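You operate a simulated robot arm through the tools that you are given. There is no shell and no other tool. Be economical: measure what you need, move in short steps, check, and stop when the job is done.

You are at the controls of a simulated robot arm. One attempt, no reset.

Task
Swap the orange plug in the strip for the SHED cord.
Fine: its switch goes off first and on after; the pulled plug goes in the free rest.

It is judged by the outcome, as a careful person would: the job done as asked, and still so three seconds after it is handed in. It fails if anything else is knocked over, pushed out of place, dropped, spilled or broken.

Robot
A 6-joint arm with a two-finger parallel gripper, fixed in place. Base frame: the origin is at the foot of the arm, x ahead of it, y to its left, z up; the work surface is at about z = 0.9. Readings come in cm, rad, newtons and seconds.
With the tool pointing down near the work surface it reaches from about 14 to 58 cm from the base axis. Its first joint turns from -1.152 to 1.152 rad. Payload 2.1 kg.
Tool frame: the origin (TCP) lies between the finger pads and is the grasp point; the fingertips stand 3 cm ahead of it; z points along the fingers, y is the line along which they close. The gripper opens to 9.4 cm. The fingers are 2.8 cm wide and 1 cm thick; the gripper's body (5 by 9.6 cm) begins 5.5 cm behind the TCP.
Orientation is that of the tool frame in the base frame, as a unit quaternion [x, y, z, w]. With the fingers straight down and closing along the base's y, the tool's x points along the base's -x, its y along +y and its z along -z.

Tools
- The arm moves only by the tool apply_moves. Its argument "increments" is a list of rows, each an object (a shift or turn left out is 0, a gripper value left out holds the last) with "delta_rot": the turn, a rotation vector about the tool's x, y, z in units of 4 degrees (1.0 is 4 degrees), a list of three; "xyz": the shift along the tool's x, y, z in units of 30 mm (1.0 is 30 mm), a list of three; "gripper": the finger opening in cm, from 0 to 9.4. In form: [{"delta_rot": [ax, ay, az], "xyz": [dx, dy, dz], "gripper": gripper}, ...]. A call has 1 to 8 rows; each row shifts and turns the commanded pose from where the row before left it, along the tool's axes as they then stand. A call with a number of a shift or a turn outside -1 to 1 is refused whole. Each row takes 0.2 s and may step no farther than 5 cm and 0.15 rad from the row before; otherwise, or with a gripper value out of range, the whole call is refused. Where a pose cannot be reached the arm comes as near as it can. A force on the tool above 40 N (or 10 N above the force at the start of the call, whichever is more), or a blocked arm, ends the call early, and 0.2 s more pass. The fingers move at their own pace (about 7.2 cm/s each) and stop on an object; they squeeze with about 33 N. The grip force told is the motor's: it shows also when the fingers shut on nothing. Time passes only in rows, and 0.2 s behind the last, so rows that do not move let the fingers close. The reply holds the time, the measured pose of the TCP, the force on the tool along the base axes, the opening and the grip force, in the units named above and with some noise.
- Cameras (640 x 400 px; columns grow to the right, rows downward): "scene" is fixed at [3.43, -35.28, 49.49]; the picture's right is [0.93, -0.36, 0.00], its down [-0.16, -0.42, -0.89] and it looks along [0.33, 0.83, -0.45] (base axes); focal length 227 px, centre (320, 200). "wrist" rides on the gripper at [-3.7, 0, -5.8] in the tool frame; the picture's right is [0.00, -1.00, 0.00], its down [0.97, 0.00, -0.24] and it looks along [0.24, 0.00, 0.97] (tool axes); focal length 218 px, centre (320, 200).
- grab_frame(camera): a new picture of that camera. It takes no simulated time.
- probe_pixels(camera, pixels): for up to 12 pixels [column, row] of the newest picture of that camera ("zoom" is the newest enlarged one), the place [x, y, z] in the base frame of the surface seen there, good to about 0.2 cm. It takes no simulated time.
- enlarge(camera, box): a new picture of the part [left, top, right, bottom] of that camera's present view, enlarged. It takes no simulated time.
- finish_job(): hands the job in; it is judged then, once.

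Work in short steps. Measure before you move; look again where a grasp or a placing could have gone wrong, and mend it. You have 80 turns and 34 pictures in all, those below and enlarged ones among them. Open the gripper and draw the arm clear of the work before you hand the job in, unless the task says otherwise; then end with one line.

The tools are called after ">>>" as name(argument=value, ...) on one line, values as JSON. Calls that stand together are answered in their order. apply_moves: Moves the arm, as the interface text tells. Its arguments: {"type":"object","properties":{"increments":{"type":"array","items":{"type":"object","properties":{"delta_rot":{"type":"array","items":{"type":"number"}},"xyz":{"type":"array","items":{"type":"number"}},"gripper":{"type":"number"}}}}},"required":["increments"]} The other tools are called the same way: grab_frame (camera) takes a picture; probe_pixels (camera, pixels) gives the place of the surface under pixels of a picture; enlarge (camera, box) takes an enlarged picture of a part of a camera's view; finish_job () hands the job in.

At the start:

```text
clock: 0.0
tool_pos: [25.91, -3.54, 40.81]
orientation: [0.0, 1.0, -0.001, 0.0]
wrist_force: [-0.6, 0.4, 0.1]
grip_width: 9.36
grip_force: 0.2
```

scene: 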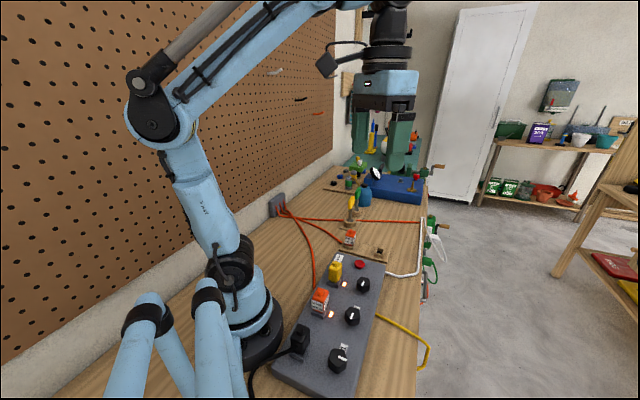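
wrist: 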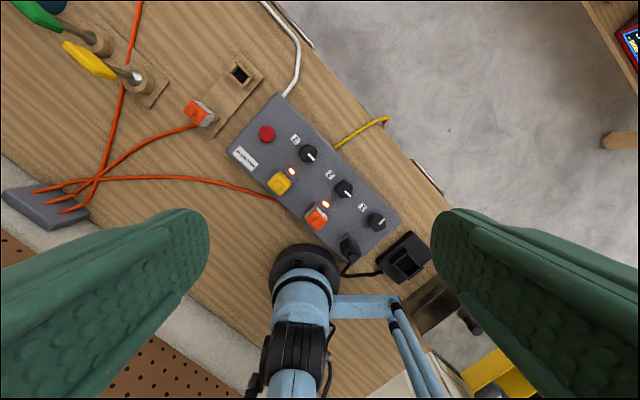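

I start with enlarged views of the strip and the rest block, to read labels and switch states.

>>> enlarge(camera="wrist", box=[170, 40, 440, 290])

>>> enlarge(camera="scene", box=[260, 210, 420, 400])

```text
1.60 times, centred on (305, 165) of wrist
```

zoom: 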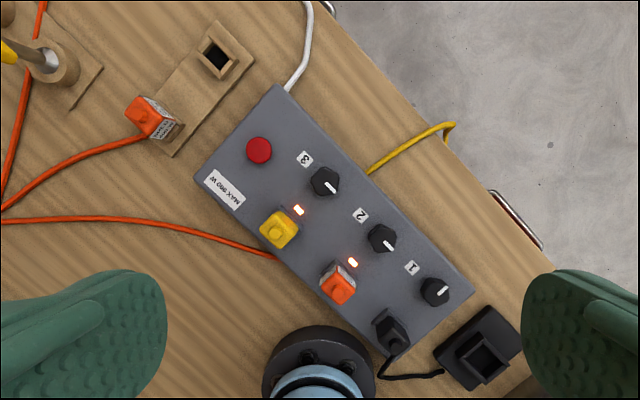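

```text
2.11 times, centred on (340, 305) of scene
```

zoom: 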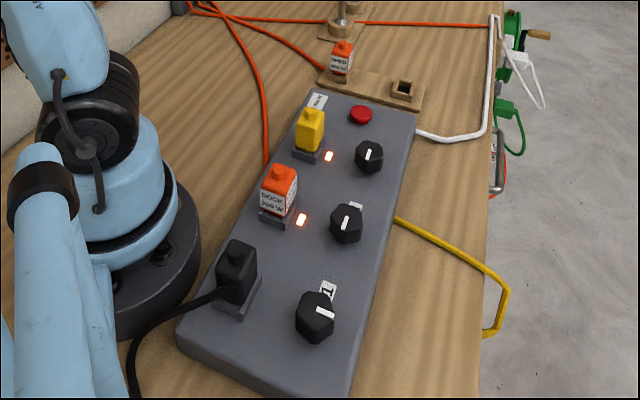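

The orange plug in outlet 2 reads "DOCK 200 W"; the lamps at 2 and 3 are lit. I zoom in on the rest's plug label and the max label.

>>> enlarge(camera="scene", box=[325, 222, 395, 266])

>>> enlarge(camera="wrist", box=[180, 50, 280, 175])

>>> enlarge(camera="scene", box=[300, 250, 390, 380])

```text
9.09 times, centred on (360, 244) of scene
```

zoom: 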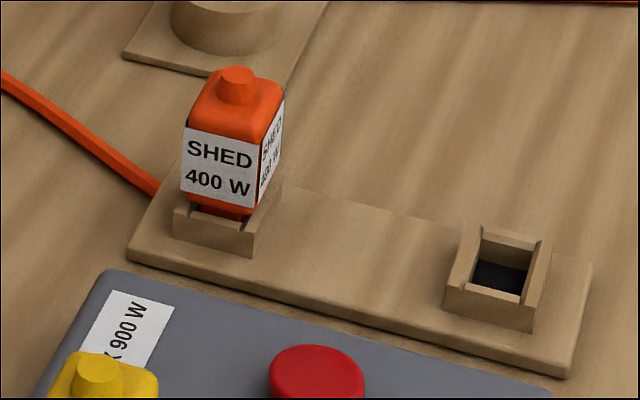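

```text
3.20 times, centred on (230, 112) of wrist
```

zoom: 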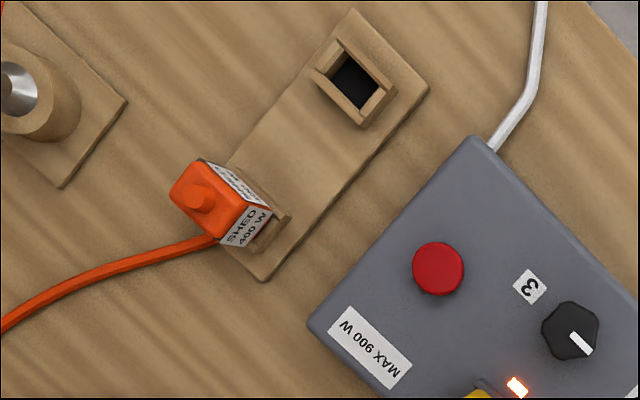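

```text
3.08 times, centred on (345, 315) of scene
```

zoom: 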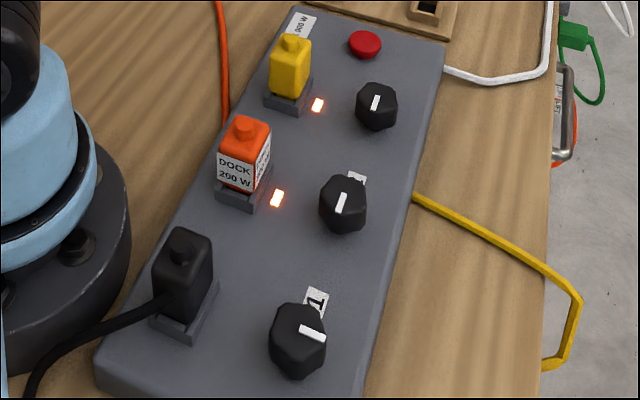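

I read SHED 400 W in the rest at left, the free rest at right, and knobs 2 and 3 pointing along the strip (on) with knob 1 across (off). Next I measure the places.

>>> probe_pixels(camera="wrist", pixels=[[344, 189], [308, 154], [376, 221], [316, 217], [279, 183], [348, 247], [198, 112], [240, 74], [275, 94], [400, 220], [228, 150], [290, 240]])

>>> probe_pixels(camera="zoom", pixels=[[342, 190], [330, 225], [356, 222], [340, 206], [245, 125], [240, 170], [262, 160], [240, 198], [225, 190], [265, 205], [300, 190], [222, 150]])

```text
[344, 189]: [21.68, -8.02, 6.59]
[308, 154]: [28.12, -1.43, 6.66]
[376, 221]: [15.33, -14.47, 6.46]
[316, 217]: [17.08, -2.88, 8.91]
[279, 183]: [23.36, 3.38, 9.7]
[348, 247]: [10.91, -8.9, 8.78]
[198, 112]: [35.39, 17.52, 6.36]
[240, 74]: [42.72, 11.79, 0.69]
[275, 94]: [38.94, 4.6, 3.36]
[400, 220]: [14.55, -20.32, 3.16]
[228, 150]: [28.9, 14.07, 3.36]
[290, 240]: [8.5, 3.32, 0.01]
```

```text
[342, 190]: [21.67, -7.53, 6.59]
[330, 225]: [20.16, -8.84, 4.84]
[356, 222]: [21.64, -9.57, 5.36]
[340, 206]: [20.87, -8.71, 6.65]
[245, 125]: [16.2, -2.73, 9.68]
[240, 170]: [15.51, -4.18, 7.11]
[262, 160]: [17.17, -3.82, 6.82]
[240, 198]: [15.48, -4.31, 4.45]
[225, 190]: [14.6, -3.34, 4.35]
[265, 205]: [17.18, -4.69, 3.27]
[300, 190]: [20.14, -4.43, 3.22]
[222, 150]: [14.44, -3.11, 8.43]
```

The strip axis runs at about 45° with knob 2 at about (21.5, -8.1) and top z 6.6. I lower, yaw 45° so the fingers close along the strip, and shift over knob 2 while staying high.

>>> apply_moves(increments=[{"xyz": [0, 0, 0.7], "delta_rot": [0, 0, 1], "gripper": 6}, {"xyz": [0, 0, 0.7], "delta_rot": [0, 0, 1]}, {"xyz": [0, 0, 0.7], "delta_rot": [0, 0, 1]}, {"xyz": [0, 0, 0.7], "delta_rot": [0, 0, 1]}, {"xyz": [0, 0, 0.7], "delta_rot": [0, 0, 1]}, {"xyz": [0, 0, 0.7], "delta_rot": [0, 0, 1]}, {"xyz": [0, 0, 0.7], "delta_rot": [0, 0, 1]}, {"xyz": [0, 0, 0.7], "delta_rot": [0, 0, 1]}])

>>> apply_moves(increments=[{"delta_rot": [0, 0, 1]}, {"delta_rot": [0, 0, 1]}, {"delta_rot": [0, 0, 1]}, {"xyz": [0, -0.73, 0]}, {"xyz": [0, -0.73, 0]}, {"xyz": [0, -0.73, 0]}])

>>> grab_frame(camera="wrist")

```text
clock: 1.8
tool_pos: [25.83, -3.29, 24.03]
orientation: [0.276, 0.961, -0.002, 0.001]
wrist_force: [-0.4, -0.6, 0.3]
grip_width: 6.0
grip_force: 0.1
```

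```text
clock: 3.2
tool_pos: [21.43, -8.13, 24.13]
orientation: [0.375, 0.927, -0.001, 0.002]
wrist_force: [0.4, 0.3, -0.3]
grip_width: 6.0
grip_force: 0.0
```

```text
26 pictures are left
```

wrist: 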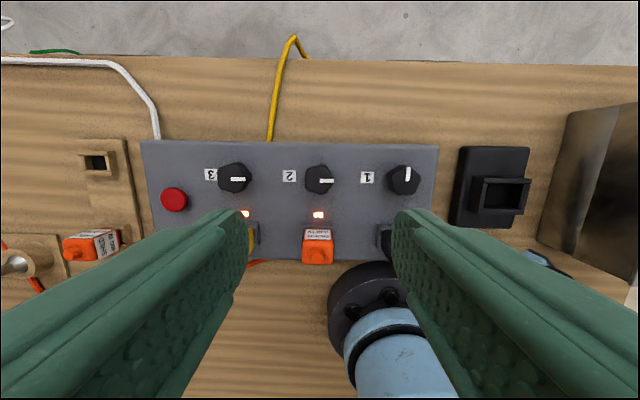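

Aligned with the strip; knob 2 is near (318,180) with its pointer towards outlet 1. I enlarge it for details.

>>> enlarge(camera="wrist", box=[200, 140, 440, 290])

>>> probe_pixels(camera="wrist", pixels=[[318, 168], [308, 180], [330, 187], [318, 190], [319, 180], [305, 246], [331, 246], [318, 262], [318, 232], [318, 248], [280, 190], [440, 145]])

```text
2.67 times, centred on (320, 215) of wrist
```

zoom: 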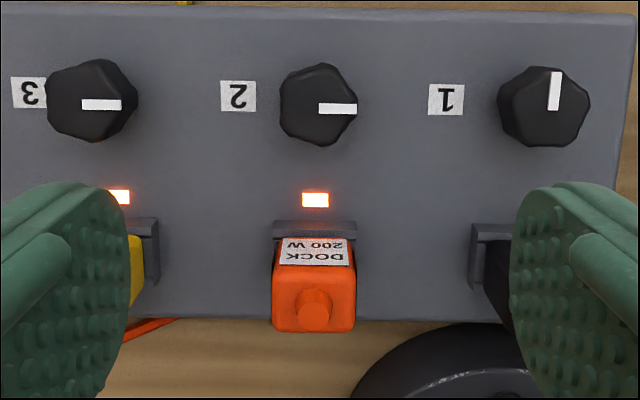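

```text
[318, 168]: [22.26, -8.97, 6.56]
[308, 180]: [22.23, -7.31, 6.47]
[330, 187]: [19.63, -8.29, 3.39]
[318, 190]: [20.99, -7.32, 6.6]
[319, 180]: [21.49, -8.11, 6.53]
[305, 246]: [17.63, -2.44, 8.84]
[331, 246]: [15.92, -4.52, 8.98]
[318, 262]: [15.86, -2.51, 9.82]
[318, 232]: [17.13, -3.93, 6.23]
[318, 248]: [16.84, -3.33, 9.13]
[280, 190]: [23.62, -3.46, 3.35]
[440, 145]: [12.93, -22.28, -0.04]
```

Knob 2 centre is (21.5, -8.1), top 6.6, and I'm directly above. I descend to TCP z≈7.1 and close.

>>> apply_moves(increments=[{"xyz": [0, 0, 1]}, {"xyz": [0, 0, 1]}, {"xyz": [0, 0, 1]}, {"xyz": [0, 0, 1]}, {"xyz": [0, 0, 0.9]}, {"xyz": [0, 0, 0.75]}])

>>> apply_moves(increments=[{"gripper": 2}, {"gripper": 2}, {"gripper": 2}])

```text
clock: 4.6
tool_pos: [21.17, -8.25, 7.09]
orientation: [0.375, 0.927, -0.001, 0.0]
wrist_force: [0.0, 0.0, -0.7]
grip_width: 6.01
grip_force: 0.1
```

```text
clock: 5.4
tool_pos: [21.35, -8.02, 7.08]
orientation: [0.373, 0.928, 0.003, 0.002]
wrist_force: [3.8, 1.5, -3.7]
grip_width: 3.31
grip_force: 45.2
stopped in row 3: the force on the tool passed its limit (the readings are from after the stop); the commanded pose is now the measured one
```

Gripped at 3.3 cm. I now turn the knob counter-clockwise seen from above (negative tool z).

>>> apply_moves(increments=[{"delta_rot": [0, 0, -1]}, {"delta_rot": [0, 0, -1]}, {"delta_rot": [0, 0, -1]}, {"delta_rot": [0, 0, -1]}, {"delta_rot": [0, 0, -1]}, {"delta_rot": [0, 0, -1]}, {"delta_rot": [0, 0, -1]}, {"delta_rot": [0, 0, -1]}])

```text
clock: 7.2
tool_pos: [21.47, -8.11, 7.19]
orientation: [0.103, 0.995, 0.001, 0.003]
wrist_force: [-5.0, -10.7, 18.5]
grip_width: 3.31
grip_force: 45.1
```

>>> apply_moves(increments=[{"delta_rot": [0, 0, -1]}, {"delta_rot": [0, 0, -1]}, {"delta_rot": [0, 0, -1]}, {"delta_rot": [0, 0, -1]}, {"delta_rot": [0, 0, -1]}, {"delta_rot": [0, 0, -1]}, {"delta_rot": [0, 0, -1]}, {"delta_rot": [0, 0, -1]}])

>>> enlarge(camera="scene", box=[270, 240, 400, 390])

```text
clock: 8.1
tool_pos: [21.35, -8.17, 7.09]
orientation: [-0.013, 1.0, -0.001, 0.004]
wrist_force: [2.3, -1.3, -5.3]
grip_width: 3.29
grip_force: 44.9
stopped in row 4: the force on the tool passed its limit (the readings are from after the stop); the commanded pose is now the measured one
```

```text
2.67 times, centred on (335, 315) of scene
```

zoom: 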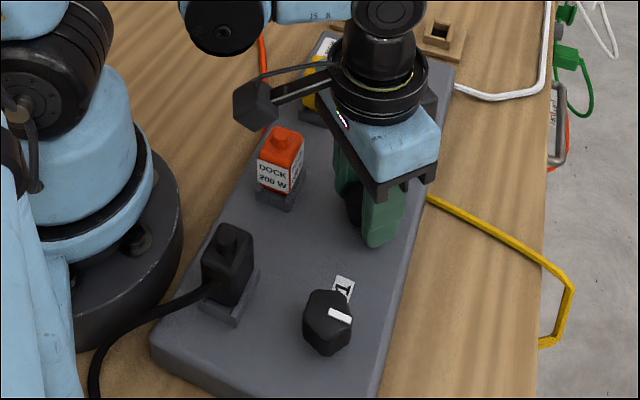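

At zoomed (307,197) lamp 2 looks dark already, but the knob has turned only about 45°. I keep turning towards knob 1's "off" direction.

>>> apply_moves(increments=[{"delta_rot": [0, 0, -1]}, {"delta_rot": [0, 0, -1]}, {"delta_rot": [0, 0, -1]}, {"delta_rot": [0, 0, -1]}, {"delta_rot": [0, 0, -1]}, {"delta_rot": [0, 0, -1]}])

```text
clock: 9.5
tool_pos: [21.43, -8.14, 7.17]
orientation: [-0.22, 0.975, -0.002, 0.004]
wrist_force: [1.4, -17.7, 0.4]
grip_width: 3.32
grip_force: 45.2
```

>>> apply_moves(increments=[{"delta_rot": [0, 0, -1]}, {"delta_rot": [0, 0, -1]}, {"delta_rot": [0, 0, -1]}, {"delta_rot": [0, 0, -1]}, {"delta_rot": [0, 0, -1]}])

```text
clock: 10.0
tool_pos: [21.47, -8.21, 7.19]
orientation: [-0.271, 0.962, -0.004, 0.004]
wrist_force: [3.4, -3.8, -5.9]
grip_width: 3.29
grip_force: 45.2
stopped in row 2: the force on the tool passed its limit (the readings are from after the stop); the commanded pose is now the measured one
```

Turned about 75° so far; a bit more.

>>> apply_moves(increments=[{"delta_rot": [0, 0, -1]}, {"delta_rot": [0, 0, -1]}, {"delta_rot": [0, 0, -1]}, {"delta_rot": [0, 0, -1]}])

```text
clock: 11.0
tool_pos: [21.47, -8.25, 7.07]
orientation: [-0.403, 0.915, -0.005, 0.004]
wrist_force: [3.8, -9.0, 6.0]
grip_width: 3.29
grip_force: 44.8
```

Turned about 91°. I release and rise to check.

>>> apply_moves(increments=[{"gripper": 5}, {"gripper": 5}, {"xyz": [0, 0, -1]}, {"xyz": [0, 0, -1]}, {"xyz": [0, 0, -1]}, {"xyz": [0, 0, -1]}])

>>> grab_frame(camera="wrist")

```text
clock: 12.4
tool_pos: [21.28, -7.99, 19.27]
orientation: [-0.403, 0.915, -0.004, 0.004]
wrist_force: [-0.4, 1.1, 0.7]
grip_width: 4.99
grip_force: 0.1
```

```text
23 pictures are left
```

wrist: 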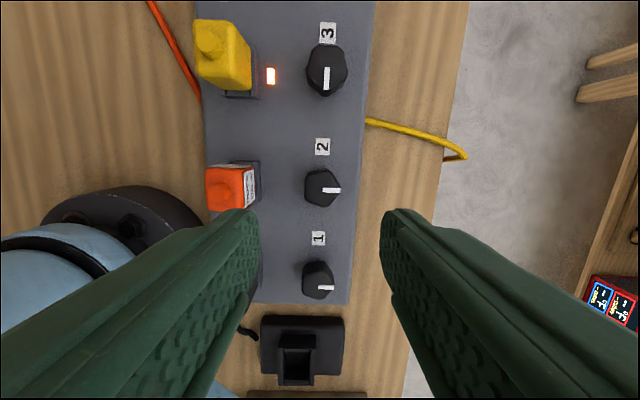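

Knob 2 now matches knob 1 (off) and lamp 2 is dark. I yaw back to +45° and move above the DOCK plug.

>>> apply_moves(increments=[{"delta_rot": [0, 0, 1]}, {"delta_rot": [0, 0, 1]}, {"delta_rot": [0, 0, 1]}, {"delta_rot": [0, 0, 1]}, {"delta_rot": [0, 0, 1]}, {"delta_rot": [0, 0, 1]}, {"delta_rot": [0, 0, 1]}, {"delta_rot": [0, 0, 1]}])

>>> apply_moves(increments=[{"delta_rot": [0, 0, 1]}, {"delta_rot": [0, 0, 1]}, {"delta_rot": [0, 0, 1]}, {"delta_rot": [0, 0, 1]}, {"delta_rot": [0, 0, 1]}, {"delta_rot": [0, 0, 1]}, {"delta_rot": [0, 0, 1]}, {"delta_rot": [0, 0, 1]}])

>>> apply_moves(increments=[{"delta_rot": [0, 0, 1]}, {"delta_rot": [0, 0, 1]}, {"delta_rot": [0, 0, 1]}, {"delta_rot": [0, 0, 1]}, {"delta_rot": [0, 0, 1]}, {"delta_rot": [0, 0, 1]}, {"delta_rot": [0, 0, 1]}])

>>> apply_moves(increments=[{"xyz": [0.7, 0, 0]}, {"xyz": [0.7, 0, 0]}, {"xyz": [0.7, 0, 0]}, {}])

>>> grab_frame(camera="wrist")

```text
clock: 14.2
tool_pos: [21.28, -8.07, 19.05]
orientation: [-0.134, 0.991, -0.003, 0.004]
wrist_force: [0.4, 0.7, -0.2]
grip_width: 5.01
grip_force: 0.0
```

```text
clock: 16.0
tool_pos: [21.19, -8.2, 19.04]
orientation: [0.144, 0.99, -0.001, 0.006]
wrist_force: [0.0, 1.1, -0.8]
grip_width: 5.0
grip_force: 0.0
```

```text
clock: 17.6
tool_pos: [21.27, -8.19, 19.18]
orientation: [0.38, 0.925, -0.001, 0.006]
wrist_force: [0.0, 0.4, -0.4]
grip_width: 4.99
grip_force: 0.0
```

```text
clock: 18.6
tool_pos: [16.88, -3.82, 19.02]
orientation: [0.379, 0.925, 0.0, 0.005]
wrist_force: [-0.7, 0.2, 0.1]
grip_width: 5.01
grip_force: 0.1
```

```text
22 pictures are left
```

wrist: 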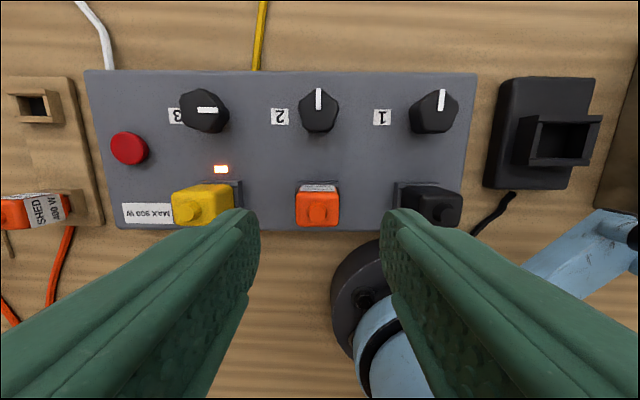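

Lamp 2 is off and knob 2 is pointing across. I probe the plug's top and the sockets.

>>> enlarge(camera="wrist", box=[240, 160, 400, 260])

>>> probe_pixels(camera="wrist", pixels=[[298, 208], [338, 208], [318, 195], [318, 224], [318, 208], [302, 187], [334, 187]])

```text
4.00 times, centred on (320, 210) of wrist
```

zoom: 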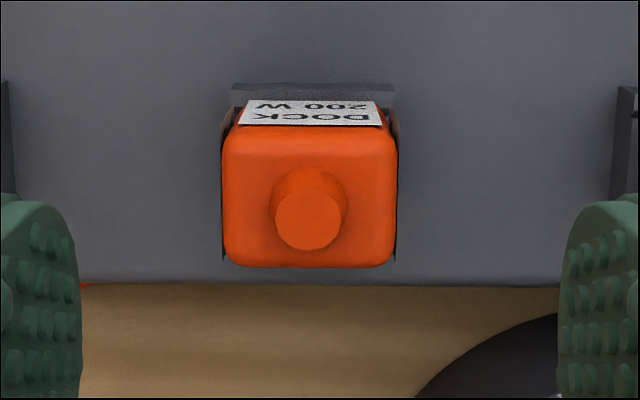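

```text
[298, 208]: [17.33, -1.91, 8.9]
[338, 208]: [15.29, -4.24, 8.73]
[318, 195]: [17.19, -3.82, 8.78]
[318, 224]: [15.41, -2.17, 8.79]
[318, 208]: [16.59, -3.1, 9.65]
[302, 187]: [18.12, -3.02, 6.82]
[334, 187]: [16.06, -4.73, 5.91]
```

Plug centre is (16.3, -3.05), top 8.9, about 3.1 wide along the strip. I align, descend to TCP z≈7.9, and close.

>>> apply_moves(increments=[{"xyz": [0.32, 0.05, 0.5]}, {"xyz": [0, 0, 0.8]}, {"xyz": [0, 0, 0.8]}, {"xyz": [0, 0, 0.8]}, {"xyz": [0, 0, 0.8]}, {}])

>>> apply_moves(increments=[{"gripper": 2}, {"gripper": 2}, {"gripper": 2}])

```text
clock: 20.0
tool_pos: [16.47, -3.11, 7.87]
orientation: [0.38, 0.925, 0.001, 0.006]
wrist_force: [-0.4, 0.1, -0.2]
grip_width: 5.0
grip_force: 0.1
```

```text
clock: 20.8
tool_pos: [16.47, -3.1, 7.92]
orientation: [0.378, 0.926, -0.001, 0.006]
wrist_force: [0.0, 0.4, -0.5]
grip_width: 3.76
grip_force: 32.6
```

Held at 3.76 cm. I pull straight up in small steps.

>>> apply_moves(increments=[{"xyz": [0, 0, -0.3]}, {"xyz": [0, 0, -0.4]}, {"xyz": [0, 0, -0.5]}, {"xyz": [0, 0, -0.7]}])

>>> enlarge(camera="scene", box=[260, 200, 420, 360])

```text
clock: 21.8
tool_pos: [16.34, -2.94, 13.64]
orientation: [0.378, 0.926, -0.001, 0.005]
wrist_force: [0.1, 0.4, -0.2]
grip_width: 3.32
grip_force: 32.7
```

```text
2.50 times, centred on (340, 280) of scene
```

zoom: 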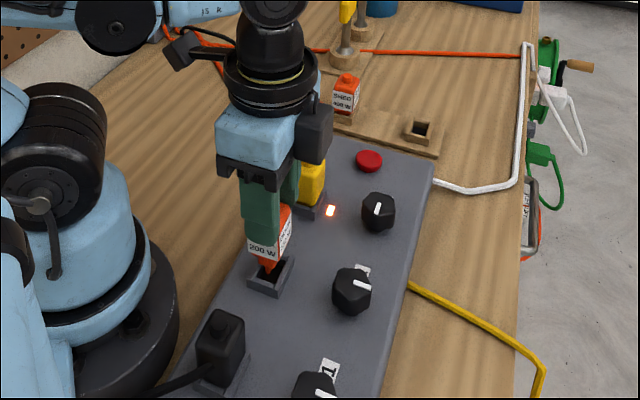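

The plug is coming out, but grip width changed to 3.32; I check whether it slipped.

>>> enlarge(camera="scene", box=[305, 250, 365, 330])

>>> grab_frame(camera="wrist")

```text
5.00 times, centred on (335, 290) of scene
```

zoom: 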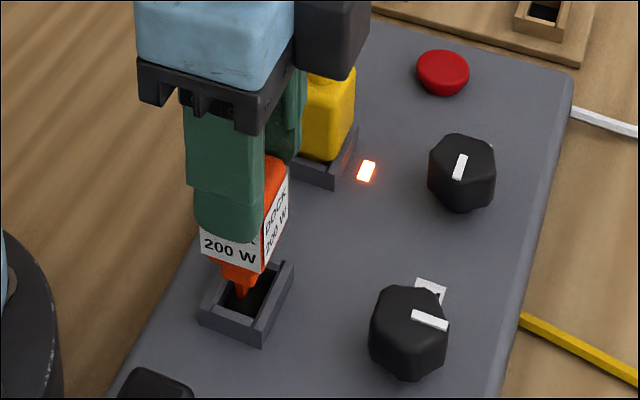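

```text
18 pictures are left
```

wrist: 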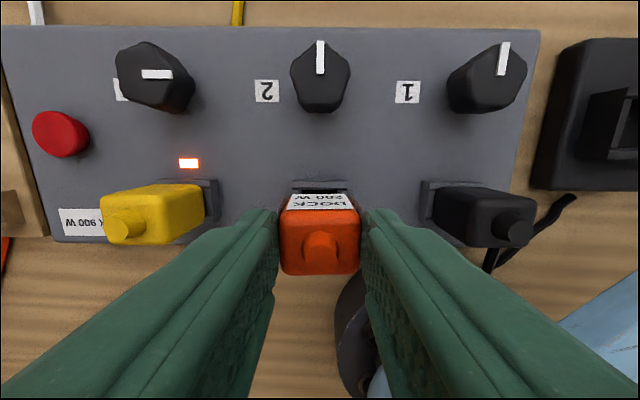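

>>> probe_pixels(camera="zoom", pixels=[[228, 255], [240, 292], [270, 230], [268, 262], [275, 170], [240, 275], [230, 320], [262, 340], [205, 305], [290, 270]])

>>> probe_pixels(camera="wrist", pixels=[[300, 232], [340, 232], [320, 212], [320, 270], [300, 262], [345, 262], [320, 242]])

```text
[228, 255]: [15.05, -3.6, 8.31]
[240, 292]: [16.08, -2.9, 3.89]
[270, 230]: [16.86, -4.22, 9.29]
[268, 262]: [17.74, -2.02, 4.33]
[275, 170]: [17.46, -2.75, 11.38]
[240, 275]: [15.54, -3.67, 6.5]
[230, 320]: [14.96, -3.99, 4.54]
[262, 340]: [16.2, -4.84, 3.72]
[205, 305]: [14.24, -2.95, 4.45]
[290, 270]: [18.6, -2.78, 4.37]
```

```text
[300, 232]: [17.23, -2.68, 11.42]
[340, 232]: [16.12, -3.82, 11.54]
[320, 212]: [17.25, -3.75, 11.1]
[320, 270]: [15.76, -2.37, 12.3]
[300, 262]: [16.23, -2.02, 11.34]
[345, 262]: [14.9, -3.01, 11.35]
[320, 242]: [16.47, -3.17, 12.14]
```

The plug's top is at 11.4 while the TCP is at 13.6, so the fingers slid up and hold just its top. The prongs are still over the socket, so I lower it back in, then re-grip a bit lower (above the socket lip).

>>> apply_moves(increments=[{"xyz": [0, 0, 0.3]}, {"xyz": [0, 0, 0.3]}, {"xyz": [0, 0, 0.2]}, {}])

>>> enlarge(camera="scene", box=[305, 250, 365, 330])

```text
clock: 22.8
tool_pos: [16.46, -3.0, 11.19]
orientation: [0.378, 0.926, -0.001, 0.006]
wrist_force: [1.2, -0.7, -0.5]
grip_width: 3.31
grip_force: 32.9
```

```text
5.00 times, centred on (335, 290) of scene
```

zoom: 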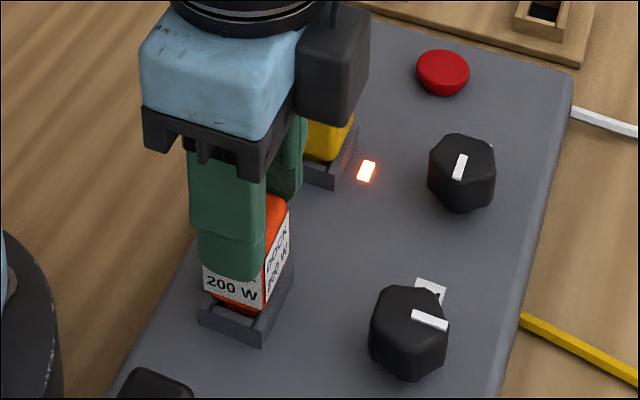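

It is back in its socket. I open, lower to TCP z≈8.5 and re-grip.

>>> apply_moves(increments=[{"gripper": 4.8}, {"gripper": 4.8}, {"xyz": [0, 0, 0.5]}, {"xyz": [0, 0, 0.4]}, {}, {"gripper": 2}, {"gripper": 2}, {"gripper": 2}])

>>> apply_moves(increments=[{"xyz": [0, 0, -0.1]}, {"xyz": [0, 0, -0.1]}, {"xyz": [0, 0, -0.1]}, {"xyz": [0, 0, -0.1]}, {"xyz": [0, 0, -0.2]}, {"xyz": [0, 0, -0.3]}])

>>> enlarge(camera="scene", box=[305, 250, 365, 330])

```text
clock: 24.6
tool_pos: [16.39, -2.99, 8.41]
orientation: [0.379, 0.926, 0.0, 0.005]
wrist_force: [0.1, -0.1, -0.2]
grip_width: 3.77
grip_force: 32.9
```

```text
clock: 26.0
tool_pos: [16.28, -3.01, 11.27]
orientation: [0.378, 0.926, 0.0, 0.006]
wrist_force: [0.0, -0.9, -0.2]
grip_width: 3.78
grip_force: 33.1
```

```text
5.00 times, centred on (335, 290) of scene
```

zoom: 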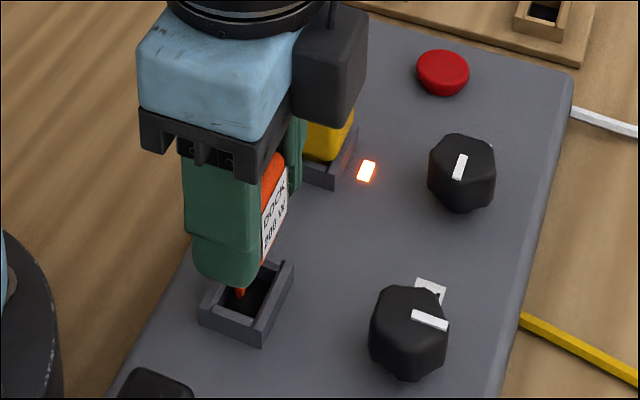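

Now it is firmly held (body well between the pads, seated height was TCP z≈8.45). I lift it clear and carry it high towards the free rest.

>>> apply_moves(increments=[{"xyz": [0, 0, -0.6]}, {"xyz": [0, 0, -0.7]}, {"xyz": [0, 0, -0.7]}, {"xyz": [0, 0, -0.7]}, {"xyz": [0, 0, -0.5]}])

>>> apply_moves(increments=[{"xyz": [-0.25, 0.8, 0]}, {"xyz": [-0.25, 0.8, 0]}, {"xyz": [-0.25, 0.8, 0]}, {"xyz": [-0.25, 0.8, 0]}, {"xyz": [-0.25, 0.8, 0]}, {"xyz": [-0.25, 0.8, 0]}, {"xyz": [-0.25, 0.8, 0]}, {}])

>>> grab_frame(camera="wrist")

>>> grab_frame(camera="scene")

```text
clock: 27.2
tool_pos: [16.27, -2.96, 20.83]
orientation: [0.378, 0.926, 0.0, 0.006]
wrist_force: [0.5, -0.6, 0.1]
grip_width: 3.74
grip_force: 33.1
```

```text
clock: 29.0
tool_pos: [31.71, 5.35, 20.82]
orientation: [0.379, 0.925, 0.0, 0.006]
wrist_force: [-0.7, -1.3, -0.4]
grip_width: 3.76
grip_force: 33.1
```

```text
15 pictures are left
```

wrist: 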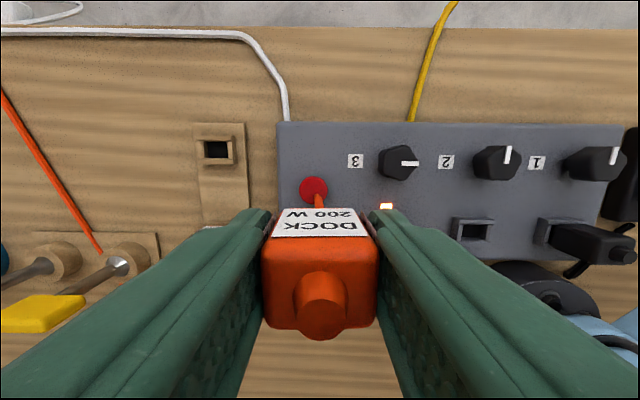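

```text
14 pictures are left
```

scene: 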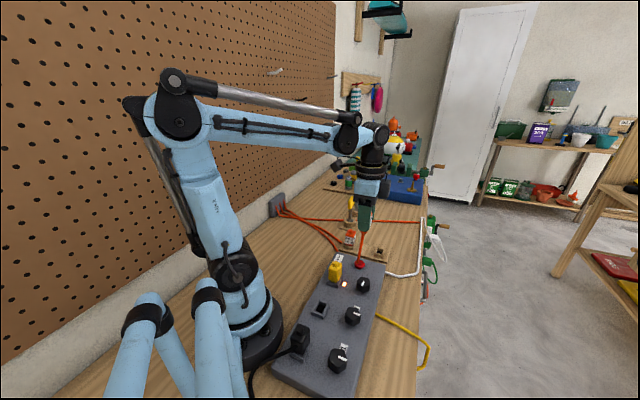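

>>> enlarge(camera="scene", box=[320, 180, 420, 280])

>>> probe_pixels(camera="wrist", pixels=[[216, 132], [198, 149], [232, 149], [216, 164], [216, 149], [474, 220], [474, 244], [454, 230], [494, 230], [245, 125], [197, 125], [318, 200]])

```text
4.00 times, centred on (370, 230) of scene
```

zoom: 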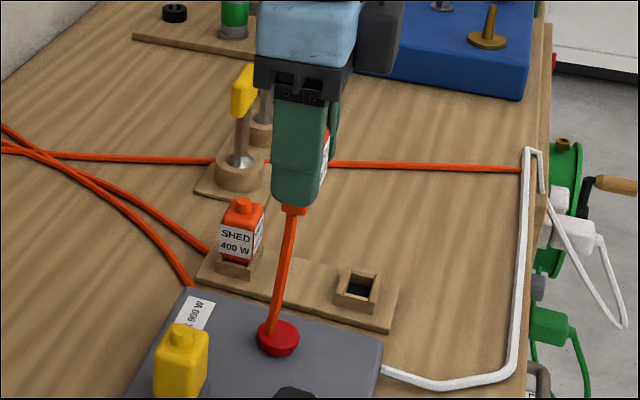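

```text
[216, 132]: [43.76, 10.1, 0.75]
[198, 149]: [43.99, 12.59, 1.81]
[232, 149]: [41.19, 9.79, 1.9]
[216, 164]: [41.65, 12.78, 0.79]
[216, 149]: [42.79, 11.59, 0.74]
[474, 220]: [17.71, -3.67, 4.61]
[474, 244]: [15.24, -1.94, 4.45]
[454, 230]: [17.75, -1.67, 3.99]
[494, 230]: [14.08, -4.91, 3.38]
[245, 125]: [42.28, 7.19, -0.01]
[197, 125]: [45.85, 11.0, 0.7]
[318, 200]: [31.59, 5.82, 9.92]
```

The hanging orange strand is the plug's own cord; the free rest is around (42.6, 11.2), lip z≈1.85, aligned with the strip. I move over it and look closely.

>>> apply_moves(increments=[{"xyz": [-0.3, 0.98, 0]}, {"xyz": [-0.3, 0.98, 0]}, {"xyz": [-0.3, 0.98, 0]}, {"xyz": [-0.3, 0.98, 0]}, {}])

>>> enlarge(camera="wrist", box=[200, 100, 440, 250])

```text
clock: 30.2
tool_pos: [42.74, 11.25, 21.36]
orientation: [0.378, 0.926, -0.001, 0.005]
wrist_force: [0.5, -0.1, 0.3]
grip_width: 3.75
grip_force: 33.1
```

```text
2.67 times, centred on (320, 175) of wrist
```

zoom: 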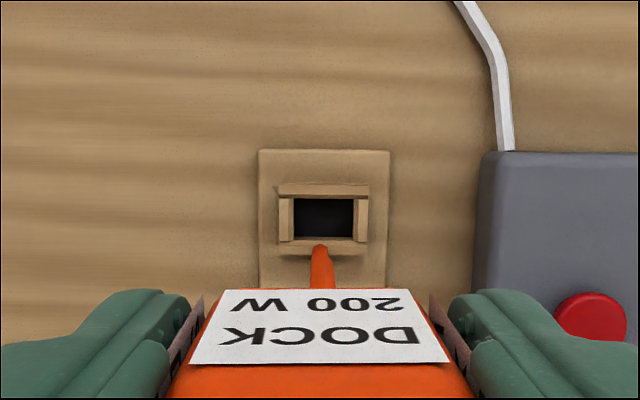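

>>> probe_pixels(camera="zoom", pixels=[[286, 203], [286, 237], [361, 203], [361, 237], [290, 190], [360, 190], [285, 248], [360, 248], [324, 215], [262, 152], [386, 152], [385, 285]])

```text
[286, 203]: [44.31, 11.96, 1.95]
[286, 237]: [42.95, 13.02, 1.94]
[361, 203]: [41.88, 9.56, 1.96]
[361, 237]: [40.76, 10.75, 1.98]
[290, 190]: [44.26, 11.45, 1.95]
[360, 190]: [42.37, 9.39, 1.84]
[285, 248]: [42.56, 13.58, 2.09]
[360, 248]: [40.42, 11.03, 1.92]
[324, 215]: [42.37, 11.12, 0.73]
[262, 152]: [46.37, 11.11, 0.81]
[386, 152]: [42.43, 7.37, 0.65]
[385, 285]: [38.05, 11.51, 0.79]
```

Rest centre ≈ (42.44, 11.34). I align and descend partway, then check alignment and the nearby yellow-handled tool.

>>> apply_moves(increments=[{"xyz": [0.09, -0.04, 0.5]}, {"xyz": [0, 0, 0.8]}, {"xyz": [0, 0, 0.8]}, {}])

>>> grab_frame(camera="wrist")

```text
clock: 31.2
tool_pos: [42.38, 11.36, 14.76]
orientation: [0.379, 0.926, 0.0, 0.005]
wrist_force: [0.1, -0.6, -0.2]
grip_width: 3.76
grip_force: 32.6
```

```text
11 pictures are left
```

wrist: 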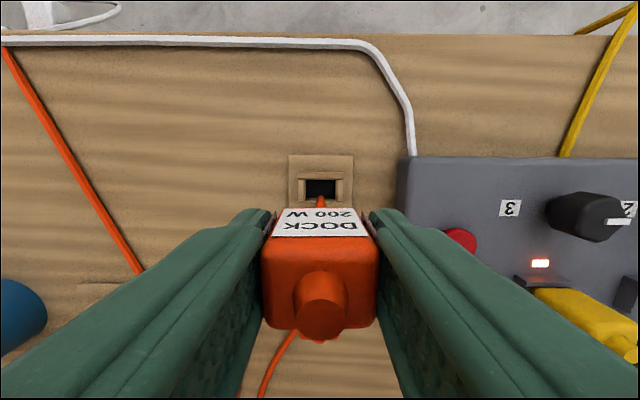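

Hole (321,188) is centred below the plug. I check where the tool stand at left is.

>>> probe_pixels(camera="wrist", pixels=[[100, 286], [20, 310], [45, 315], [320, 320], [320, 262], [265, 262], [375, 262], [320, 236]])

>>> probe_pixels(camera="scene", pixels=[[352, 198], [350, 205], [351, 222], [348, 227], [350, 237], [344, 240], [355, 240], [350, 232]])

```text
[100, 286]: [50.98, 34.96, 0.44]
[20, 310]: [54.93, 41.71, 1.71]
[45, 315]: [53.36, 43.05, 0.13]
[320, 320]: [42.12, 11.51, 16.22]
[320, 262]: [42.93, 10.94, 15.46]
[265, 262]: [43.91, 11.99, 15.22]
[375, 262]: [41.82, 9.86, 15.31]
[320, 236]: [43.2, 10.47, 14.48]
```

```text
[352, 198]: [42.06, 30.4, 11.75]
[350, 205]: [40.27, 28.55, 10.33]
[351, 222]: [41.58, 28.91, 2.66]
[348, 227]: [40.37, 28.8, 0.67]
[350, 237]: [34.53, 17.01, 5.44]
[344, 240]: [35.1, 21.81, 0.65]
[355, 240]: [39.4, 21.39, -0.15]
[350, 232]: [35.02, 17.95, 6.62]
```

The stand is 17 cm away and the plug is centred in the grip. I lower it into the rest, slowly at the end.

>>> apply_moves(increments=[{"xyz": [0.015, 0.01, 0.8]}, {"xyz": [0, 0, 0.8]}, {"xyz": [0, 0, 0.5]}, {"xyz": [0, 0, 0.3]}, {"xyz": [0, 0, 0.2]}, {"xyz": [0, 0, 0.2]}, {"xyz": [0, 0, 0.1]}, {}])

>>> enlarge(camera="scene", box=[330, 195, 410, 275])

```text
clock: 33.0
tool_pos: [42.47, 11.2, 5.96]
orientation: [0.378, 0.926, 0.0, 0.006]
wrist_force: [-0.7, 0.2, -0.9]
grip_width: 3.76
grip_force: 32.9
```

```text
5.00 times, centred on (370, 235) of scene
```

zoom: 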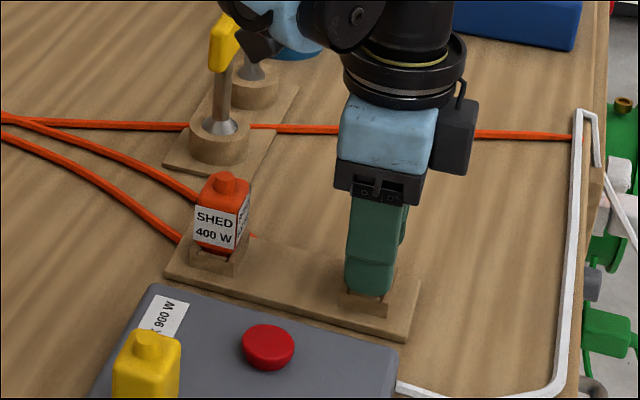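

It looks seated. I press a little further to feel the bottom.

>>> apply_moves(increments=[{"xyz": [0, 0, 0.06]}, {"xyz": [0, 0, 0.06]}, {}])

```text
clock: 33.8
tool_pos: [42.45, 11.17, 5.71]
orientation: [0.379, 0.926, -0.001, 0.006]
wrist_force: [1.2, -0.6, 0.8]
grip_width: 3.78
grip_force: 33.3
```

>>> apply_moves(increments=[{"xyz": [0, 0, 0.05]}, {"xyz": [0, 0, 0.05]}, {}])

```text
clock: 34.6
tool_pos: [42.44, 11.38, 5.53]
orientation: [0.379, 0.926, 0.001, 0.007]
wrist_force: [4.0, 0.9, 27.3]
grip_width: 3.78
grip_force: 33.3
```

Bottomed (27 N). I release and rise.

>>> apply_moves(increments=[{"xyz": [0, 0, -0.05]}, {"gripper": 5.2}, {"gripper": 5.2}, {"xyz": [0, 0, -0.6]}, {"xyz": [0, 0, -0.8]}, {"xyz": [0, 0, -0.8]}, {"xyz": [0, 0, -0.8]}, {"xyz": [0, 0, -0.8]}])

```text
clock: 36.4
tool_pos: [42.19, 11.26, 16.91]
orientation: [0.379, 0.925, 0.0, 0.006]
wrist_force: [0.4, 0.1, -0.3]
grip_width: 5.15
grip_force: 0.1
```

Now I move above the SHED plug and look.

>>> apply_moves(increments=[{"xyz": [1, 0, 0]}, {"xyz": [1, 0, 0]}, {"xyz": [1, 0, 0]}, {}])

>>> grab_frame(camera="wrist")

```text
clock: 37.4
tool_pos: [35.76, 17.83, 16.88]
orientation: [0.378, 0.926, 0.0, 0.005]
wrist_force: [-0.2, -0.2, -0.8]
grip_width: 5.24
grip_force: 0.2
```

```text
9 pictures are left
```

wrist: 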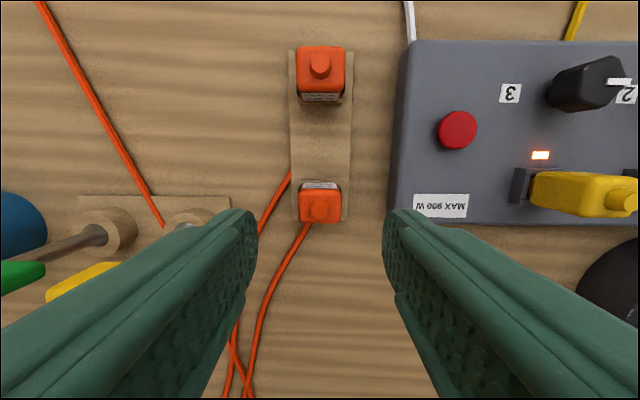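

>>> probe_pixels(camera="wrist", pixels=[[302, 206], [337, 206], [319, 193], [319, 220], [302, 195], [337, 195], [302, 218], [337, 218], [90, 275], [320, 90], [300, 70], [340, 70]])

```text
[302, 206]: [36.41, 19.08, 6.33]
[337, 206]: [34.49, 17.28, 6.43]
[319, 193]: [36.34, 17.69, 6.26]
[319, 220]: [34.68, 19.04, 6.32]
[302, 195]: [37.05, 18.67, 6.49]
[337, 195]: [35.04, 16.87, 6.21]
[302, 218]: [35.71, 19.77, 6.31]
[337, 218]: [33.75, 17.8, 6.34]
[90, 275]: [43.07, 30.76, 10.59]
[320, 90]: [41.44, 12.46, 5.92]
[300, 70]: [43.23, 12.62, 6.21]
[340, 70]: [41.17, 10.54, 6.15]
```

SHED centre is (35.45, 18.25), top 6.33; DOCK's top at 6.15 confirms it is seated. I align, descend to TCP z≈5.85 and grip.

>>> apply_moves(increments=[{"xyz": [0.17, 0.02, 0.5]}, {"xyz": [0, 0, 0.8]}, {"xyz": [0, 0, 0.8]}, {"xyz": [0, 0, 0.8]}, {"xyz": [0, 0, 0.78]}, {}])

>>> apply_moves(increments=[{"gripper": 2}, {"gripper": 2}, {"gripper": 2}])

>>> apply_moves(increments=[{"xyz": [0, 0, -0.1]}, {"xyz": [0, 0, -0.1]}, {"xyz": [0, 0, -0.1]}, {"xyz": [0, 0, -0.2]}, {"xyz": [0, 0, -0.3]}, {"xyz": [0, 0, -0.4]}, {"xyz": [0, 0, -0.4]}])

>>> enlarge(camera="scene", box=[310, 190, 400, 270])

```text
clock: 38.8
tool_pos: [35.62, 18.16, 5.83]
orientation: [0.379, 0.925, -0.001, 0.005]
wrist_force: [-0.8, 0.2, 0.2]
grip_width: 5.22
grip_force: 0.0
```

```text
clock: 39.6
tool_pos: [35.54, 18.14, 5.91]
orientation: [0.379, 0.925, 0.0, 0.006]
wrist_force: [-1.0, -0.4, -0.4]
grip_width: 3.73
grip_force: 33.5
```

```text
clock: 41.2
tool_pos: [35.59, 17.88, 10.59]
orientation: [0.379, 0.926, 0.0, 0.005]
wrist_force: [-0.1, 0.7, -0.9]
grip_width: 3.75
grip_force: 33.1
```

```text
5.00 times, centred on (355, 230) of scene
```

zoom: 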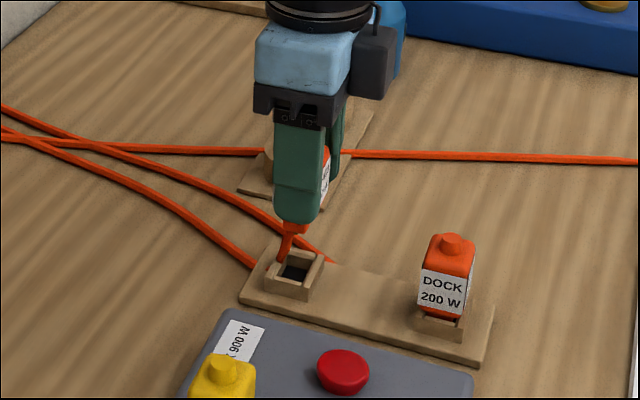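

SHED is firmly held and DOCK sits in the free rest. I lift high and carry it back over outlet 2.

>>> apply_moves(increments=[{"xyz": [0, 0, -0.8]}, {"xyz": [0, 0, -0.8]}, {"xyz": [0, 0, -0.9]}, {"xyz": [0, 0, -0.9]}])

>>> apply_moves(increments=[{"xyz": [-0.035, -0.95, 0]}, {"xyz": [-0.035, -0.95, 0]}, {"xyz": [-0.035, -0.95, 0]}, {"xyz": [-0.035, -0.95, 0]}, {"xyz": [-0.035, -0.95, 0]}, {"xyz": [-0.035, -0.95, 0]}, {"xyz": [-0.035, -0.95, 0]}, {"xyz": [-0.035, -0.95, 0]}])

>>> apply_moves(increments=[{"xyz": [-0.035, -0.95, 0]}, {"xyz": [-0.035, -0.9, 0]}, {}])

>>> grab_frame(camera="wrist")

```text
clock: 42.2
tool_pos: [35.59, 18.13, 20.77]
orientation: [0.379, 0.925, 0.0, 0.006]
wrist_force: [0.5, 0.0, -1.4]
grip_width: 3.73
grip_force: 33.3
```

```text
clock: 44.0
tool_pos: [20.02, 1.3, 20.88]
orientation: [0.378, 0.926, 0.0, 0.006]
wrist_force: [0.5, -0.2, -0.8]
grip_width: 3.75
grip_force: 32.7
```

```text
clock: 44.8
tool_pos: [16.34, -2.79, 20.86]
orientation: [0.378, 0.926, -0.001, 0.005]
wrist_force: [-0.2, -0.6, -0.8]
grip_width: 3.75
grip_force: 33.0
```

```text
7 pictures are left
```

wrist: 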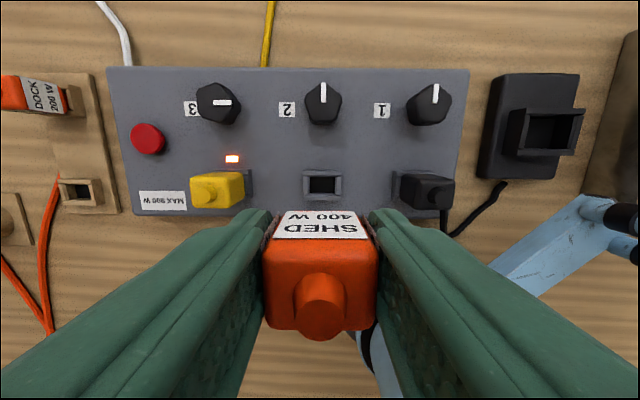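

Outlet 2's socket is at (322,185), clearly visible; I probe its lips and the held plug's edge.

>>> probe_pixels(camera="wrist", pixels=[[306, 180], [306, 191], [338, 180], [338, 191], [314, 173], [330, 173], [314, 197], [330, 197], [320, 236], [300, 240], [345, 240]])

```text
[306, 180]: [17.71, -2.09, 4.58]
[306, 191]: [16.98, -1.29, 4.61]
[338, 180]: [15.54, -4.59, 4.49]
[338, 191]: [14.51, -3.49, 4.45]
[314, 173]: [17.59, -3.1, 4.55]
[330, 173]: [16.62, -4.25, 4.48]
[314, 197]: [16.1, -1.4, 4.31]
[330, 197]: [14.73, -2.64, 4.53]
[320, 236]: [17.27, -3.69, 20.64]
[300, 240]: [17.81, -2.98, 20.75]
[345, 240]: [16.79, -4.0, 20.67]
```

Socket centre ≈ (16.22, -2.86) and the grip matches that of the DOCK plug. Small correction, then I lower it in.

>>> apply_moves(increments=[{"xyz": [-0.02, -0.035, 0.8]}, {"xyz": [0, 0, 0.8]}, {"xyz": [0, 0, 0.8]}, {"xyz": [0, 0, 0.7]}, {"xyz": [0, 0, 0.4]}, {"xyz": [0, 0, 0.3]}, {"xyz": [0, 0, 0.2]}, {}])

>>> apply_moves(increments=[{"xyz": [0, 0, 0.06]}, {"xyz": [0, 0, 0.06]}, {}])

```text
clock: 46.6
tool_pos: [16.51, -3.05, 8.67]
orientation: [0.378, 0.926, -0.001, 0.007]
wrist_force: [0.0, -1.8, -0.6]
grip_width: 3.74
grip_force: 32.7
```

```text
clock: 47.4
tool_pos: [16.58, -3.03, 8.28]
orientation: [0.379, 0.925, 0.0, 0.005]
wrist_force: [-6.1, 0.7, 20.8]
grip_width: 3.75
grip_force: 33.1
```

Force rose to 21 N at z 8.28, which is the expected seat depth. One small press more, then release and rise.

>>> apply_moves(increments=[{"xyz": [0, 0, 0.03]}, {}])

>>> apply_moves(increments=[{"xyz": [0, 0, -0.04]}, {"gripper": 5.2}, {"gripper": 5.2}, {"xyz": [0, 0, -0.6]}, {"xyz": [0, 0, -0.8]}, {"xyz": [0, 0, -0.8]}, {"xyz": [0, 0, -0.8]}, {"xyz": [0, 0, -0.8]}])

>>> grab_frame(camera="wrist")

```text
clock: 48.0
tool_pos: [16.55, -3.09, 8.28]
orientation: [0.379, 0.925, 0.0, 0.007]
wrist_force: [-1.3, 2.6, 27.1]
grip_width: 3.75
grip_force: 32.9
```

```text
clock: 49.8
tool_pos: [16.33, -3.07, 19.91]
orientation: [0.378, 0.926, 0.0, 0.006]
wrist_force: [0.4, 0.0, 0.0]
grip_width: 5.19
grip_force: 0.1
```

```text
6 pictures are left
```

wrist: 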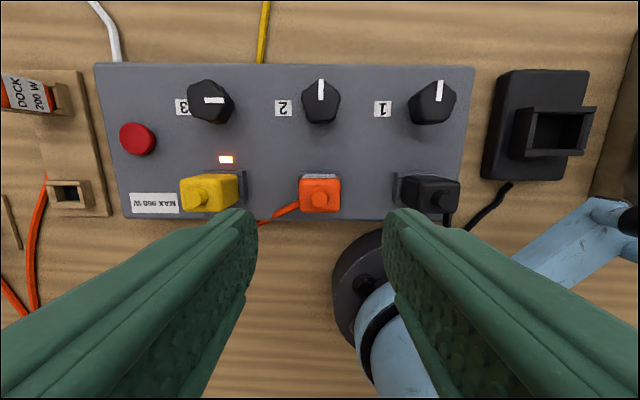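

>>> probe_pixels(camera="wrist", pixels=[[303, 190], [337, 190], [320, 183], [320, 208], [303, 206], [337, 206]])

```text
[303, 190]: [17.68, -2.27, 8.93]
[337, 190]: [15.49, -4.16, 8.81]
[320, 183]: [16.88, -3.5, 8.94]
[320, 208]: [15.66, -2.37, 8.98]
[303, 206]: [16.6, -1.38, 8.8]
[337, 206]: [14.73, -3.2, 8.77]
```

SHED's top is at 8.9, level: fully seated. Now back over knob 2 and yaw to −47°, the reverse of the release pose.

>>> apply_moves(increments=[{"xyz": [-0.8, 0, 0]}, {"xyz": [-0.8, 0, 0]}, {"xyz": [-0.8, 0, 0]}, {"delta_rot": [0, 0, -1]}, {"delta_rot": [0, 0, -1]}, {"delta_rot": [0, 0, -1]}, {"delta_rot": [0, 0, -1]}, {"delta_rot": [0, 0, -1]}])

>>> apply_moves(increments=[{"delta_rot": [0, 0, -1]}, {"delta_rot": [0, 0, -1]}, {"delta_rot": [0, 0, -1]}, {"delta_rot": [0, 0, -1]}, {"delta_rot": [0, 0, -1]}, {"delta_rot": [0, 0, -1]}, {"delta_rot": [0, 0, -1]}, {"delta_rot": [0, 0, -1]}])

>>> apply_moves(increments=[{"delta_rot": [0, 0, -1]}, {"delta_rot": [0, 0, -1]}, {"delta_rot": [0, 0, -1]}, {"delta_rot": [0, 0, -1]}, {"delta_rot": [0, 0, -1]}, {"delta_rot": [0, 0, -1]}, {"delta_rot": [0, 0, -1]}, {"delta_rot": [0, 0, -1]}])

>>> apply_moves(increments=[{"delta_rot": [0, 0, -1]}, {"delta_rot": [0, 0, -1]}, {}])

```text
clock: 51.6
tool_pos: [21.53, -8.07, 19.84]
orientation: [0.211, 0.977, -0.001, 0.006]
wrist_force: [-0.7, 0.4, 0.0]
grip_width: 5.23
grip_force: 0.2
```

```text
clock: 53.4
tool_pos: [21.49, -8.01, 19.81]
orientation: [-0.067, 0.998, -0.004, 0.005]
wrist_force: [-0.2, 0.1, 0.2]
grip_width: 5.19
grip_force: 0.0
```

```text
clock: 55.2
tool_pos: [21.5, -8.09, 19.84]
orientation: [-0.339, 0.941, -0.004, 0.004]
wrist_force: [-1.0, -0.1, -1.0]
grip_width: 5.2
grip_force: 0.1
```

```text
clock: 56.0
tool_pos: [21.54, -8.11, 19.81]
orientation: [-0.403, 0.915, -0.005, 0.005]
wrist_force: [0.0, 0.2, 0.0]
grip_width: 5.2
grip_force: 0.1
```

Same pose as at the release. I descend to z≈7.1 and grip the knob.

>>> apply_moves(increments=[{"xyz": [0, 0, 1]}, {"xyz": [0, 0, 1]}, {"xyz": [0, 0, 1]}, {"xyz": [0, 0, 0.7]}, {"xyz": [0, 0, 0.52]}, {}])

>>> apply_moves(increments=[{"gripper": 2}, {"gripper": 2}, {"gripper": 2}])

>>> apply_moves(increments=[{"delta_rot": [0, 0, 1]}, {"delta_rot": [0, 0, 1]}, {"delta_rot": [0, 0, 1]}, {"delta_rot": [0, 0, 1]}, {"delta_rot": [0, 0, 1]}, {"delta_rot": [0, 0, 1]}, {"delta_rot": [0, 0, 1]}, {"delta_rot": [0, 0, 1]}])

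```text
clock: 57.4
tool_pos: [21.62, -8.01, 7.06]
orientation: [-0.403, 0.915, -0.004, 0.003]
wrist_force: [-0.8, -0.6, 0.4]
grip_width: 5.18
grip_force: 0.2
```

```text
clock: 58.2
tool_pos: [21.6, -8.06, 7.25]
orientation: [-0.402, 0.915, -0.004, 0.003]
wrist_force: [-3.8, 4.5, -8.0]
grip_width: 3.35
grip_force: 44.8
```

```text
clock: 60.0
tool_pos: [21.53, -8.25, 7.15]
orientation: [-0.134, 0.991, -0.003, 0.004]
wrist_force: [-9.0, 13.9, -31.5]
grip_width: 3.32
grip_force: 45.4
```

>>> apply_moves(increments=[{"delta_rot": [0, 0, 1]}, {"delta_rot": [0, 0, 1]}, {"delta_rot": [0, 0, 1]}, {"delta_rot": [0, 0, 1]}, {"delta_rot": [0, 0, 1]}, {"delta_rot": [0, 0, 1]}, {"delta_rot": [0, 0, 1]}, {"delta_rot": [0, 0, 1]}])

```text
clock: 61.8
tool_pos: [21.73, -8.14, 7.27]
orientation: [0.145, 0.989, -0.002, 0.003]
wrist_force: [-14.7, 2.7, 21.1]
grip_width: 3.3
grip_force: 44.9
```

>>> apply_moves(increments=[{"delta_rot": [0, 0, 1]}, {"delta_rot": [0, 0, 1]}, {"delta_rot": [0, 0, 1]}, {"delta_rot": [0, 0, 1]}, {"delta_rot": [0, 0, 1]}, {"delta_rot": [0, 0, 1]}, {"delta_rot": [0, 0, 1]}])

```text
clock: 63.4
tool_pos: [21.63, -8.16, 7.17]
orientation: [0.38, 0.925, -0.002, 0.006]
wrist_force: [-11.3, -11.8, 0.4]
grip_width: 3.3
grip_force: 44.8
```

Turned 92°. I release, rise and look.

>>> apply_moves(increments=[{"gripper": 5.5}, {"gripper": 5.5}, {"xyz": [0, 0, -0.8]}, {"xyz": [0, 0, -1]}, {"xyz": [0, 0, -1]}, {"xyz": [0, 0, -1]}, {"xyz": [0, 0, -1]}, {"xyz": [0, 0, -1]}])

>>> grab_frame(camera="wrist")

>>> grab_frame(camera="scene")

```text
clock: 65.2
tool_pos: [21.42, -8.0, 24.48]
orientation: [0.379, 0.925, 0.0, 0.006]
wrist_force: [0.7, -0.2, 0.2]
grip_width: 5.48
grip_force: 0.1
```

```text
5 pictures are left
```

wrist: 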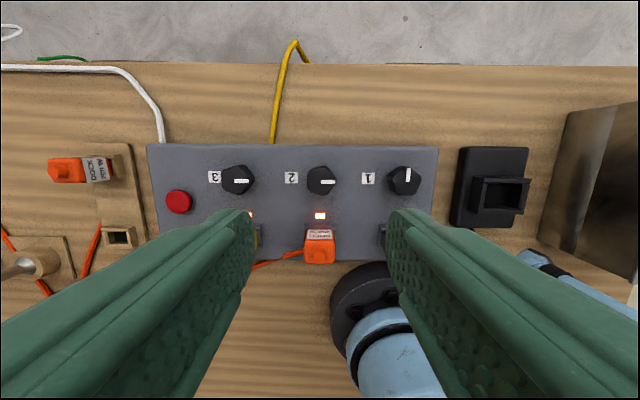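

```text
4 pictures are left
```

scene: 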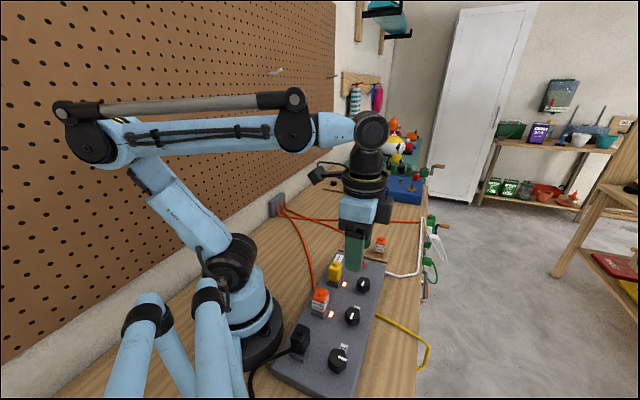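

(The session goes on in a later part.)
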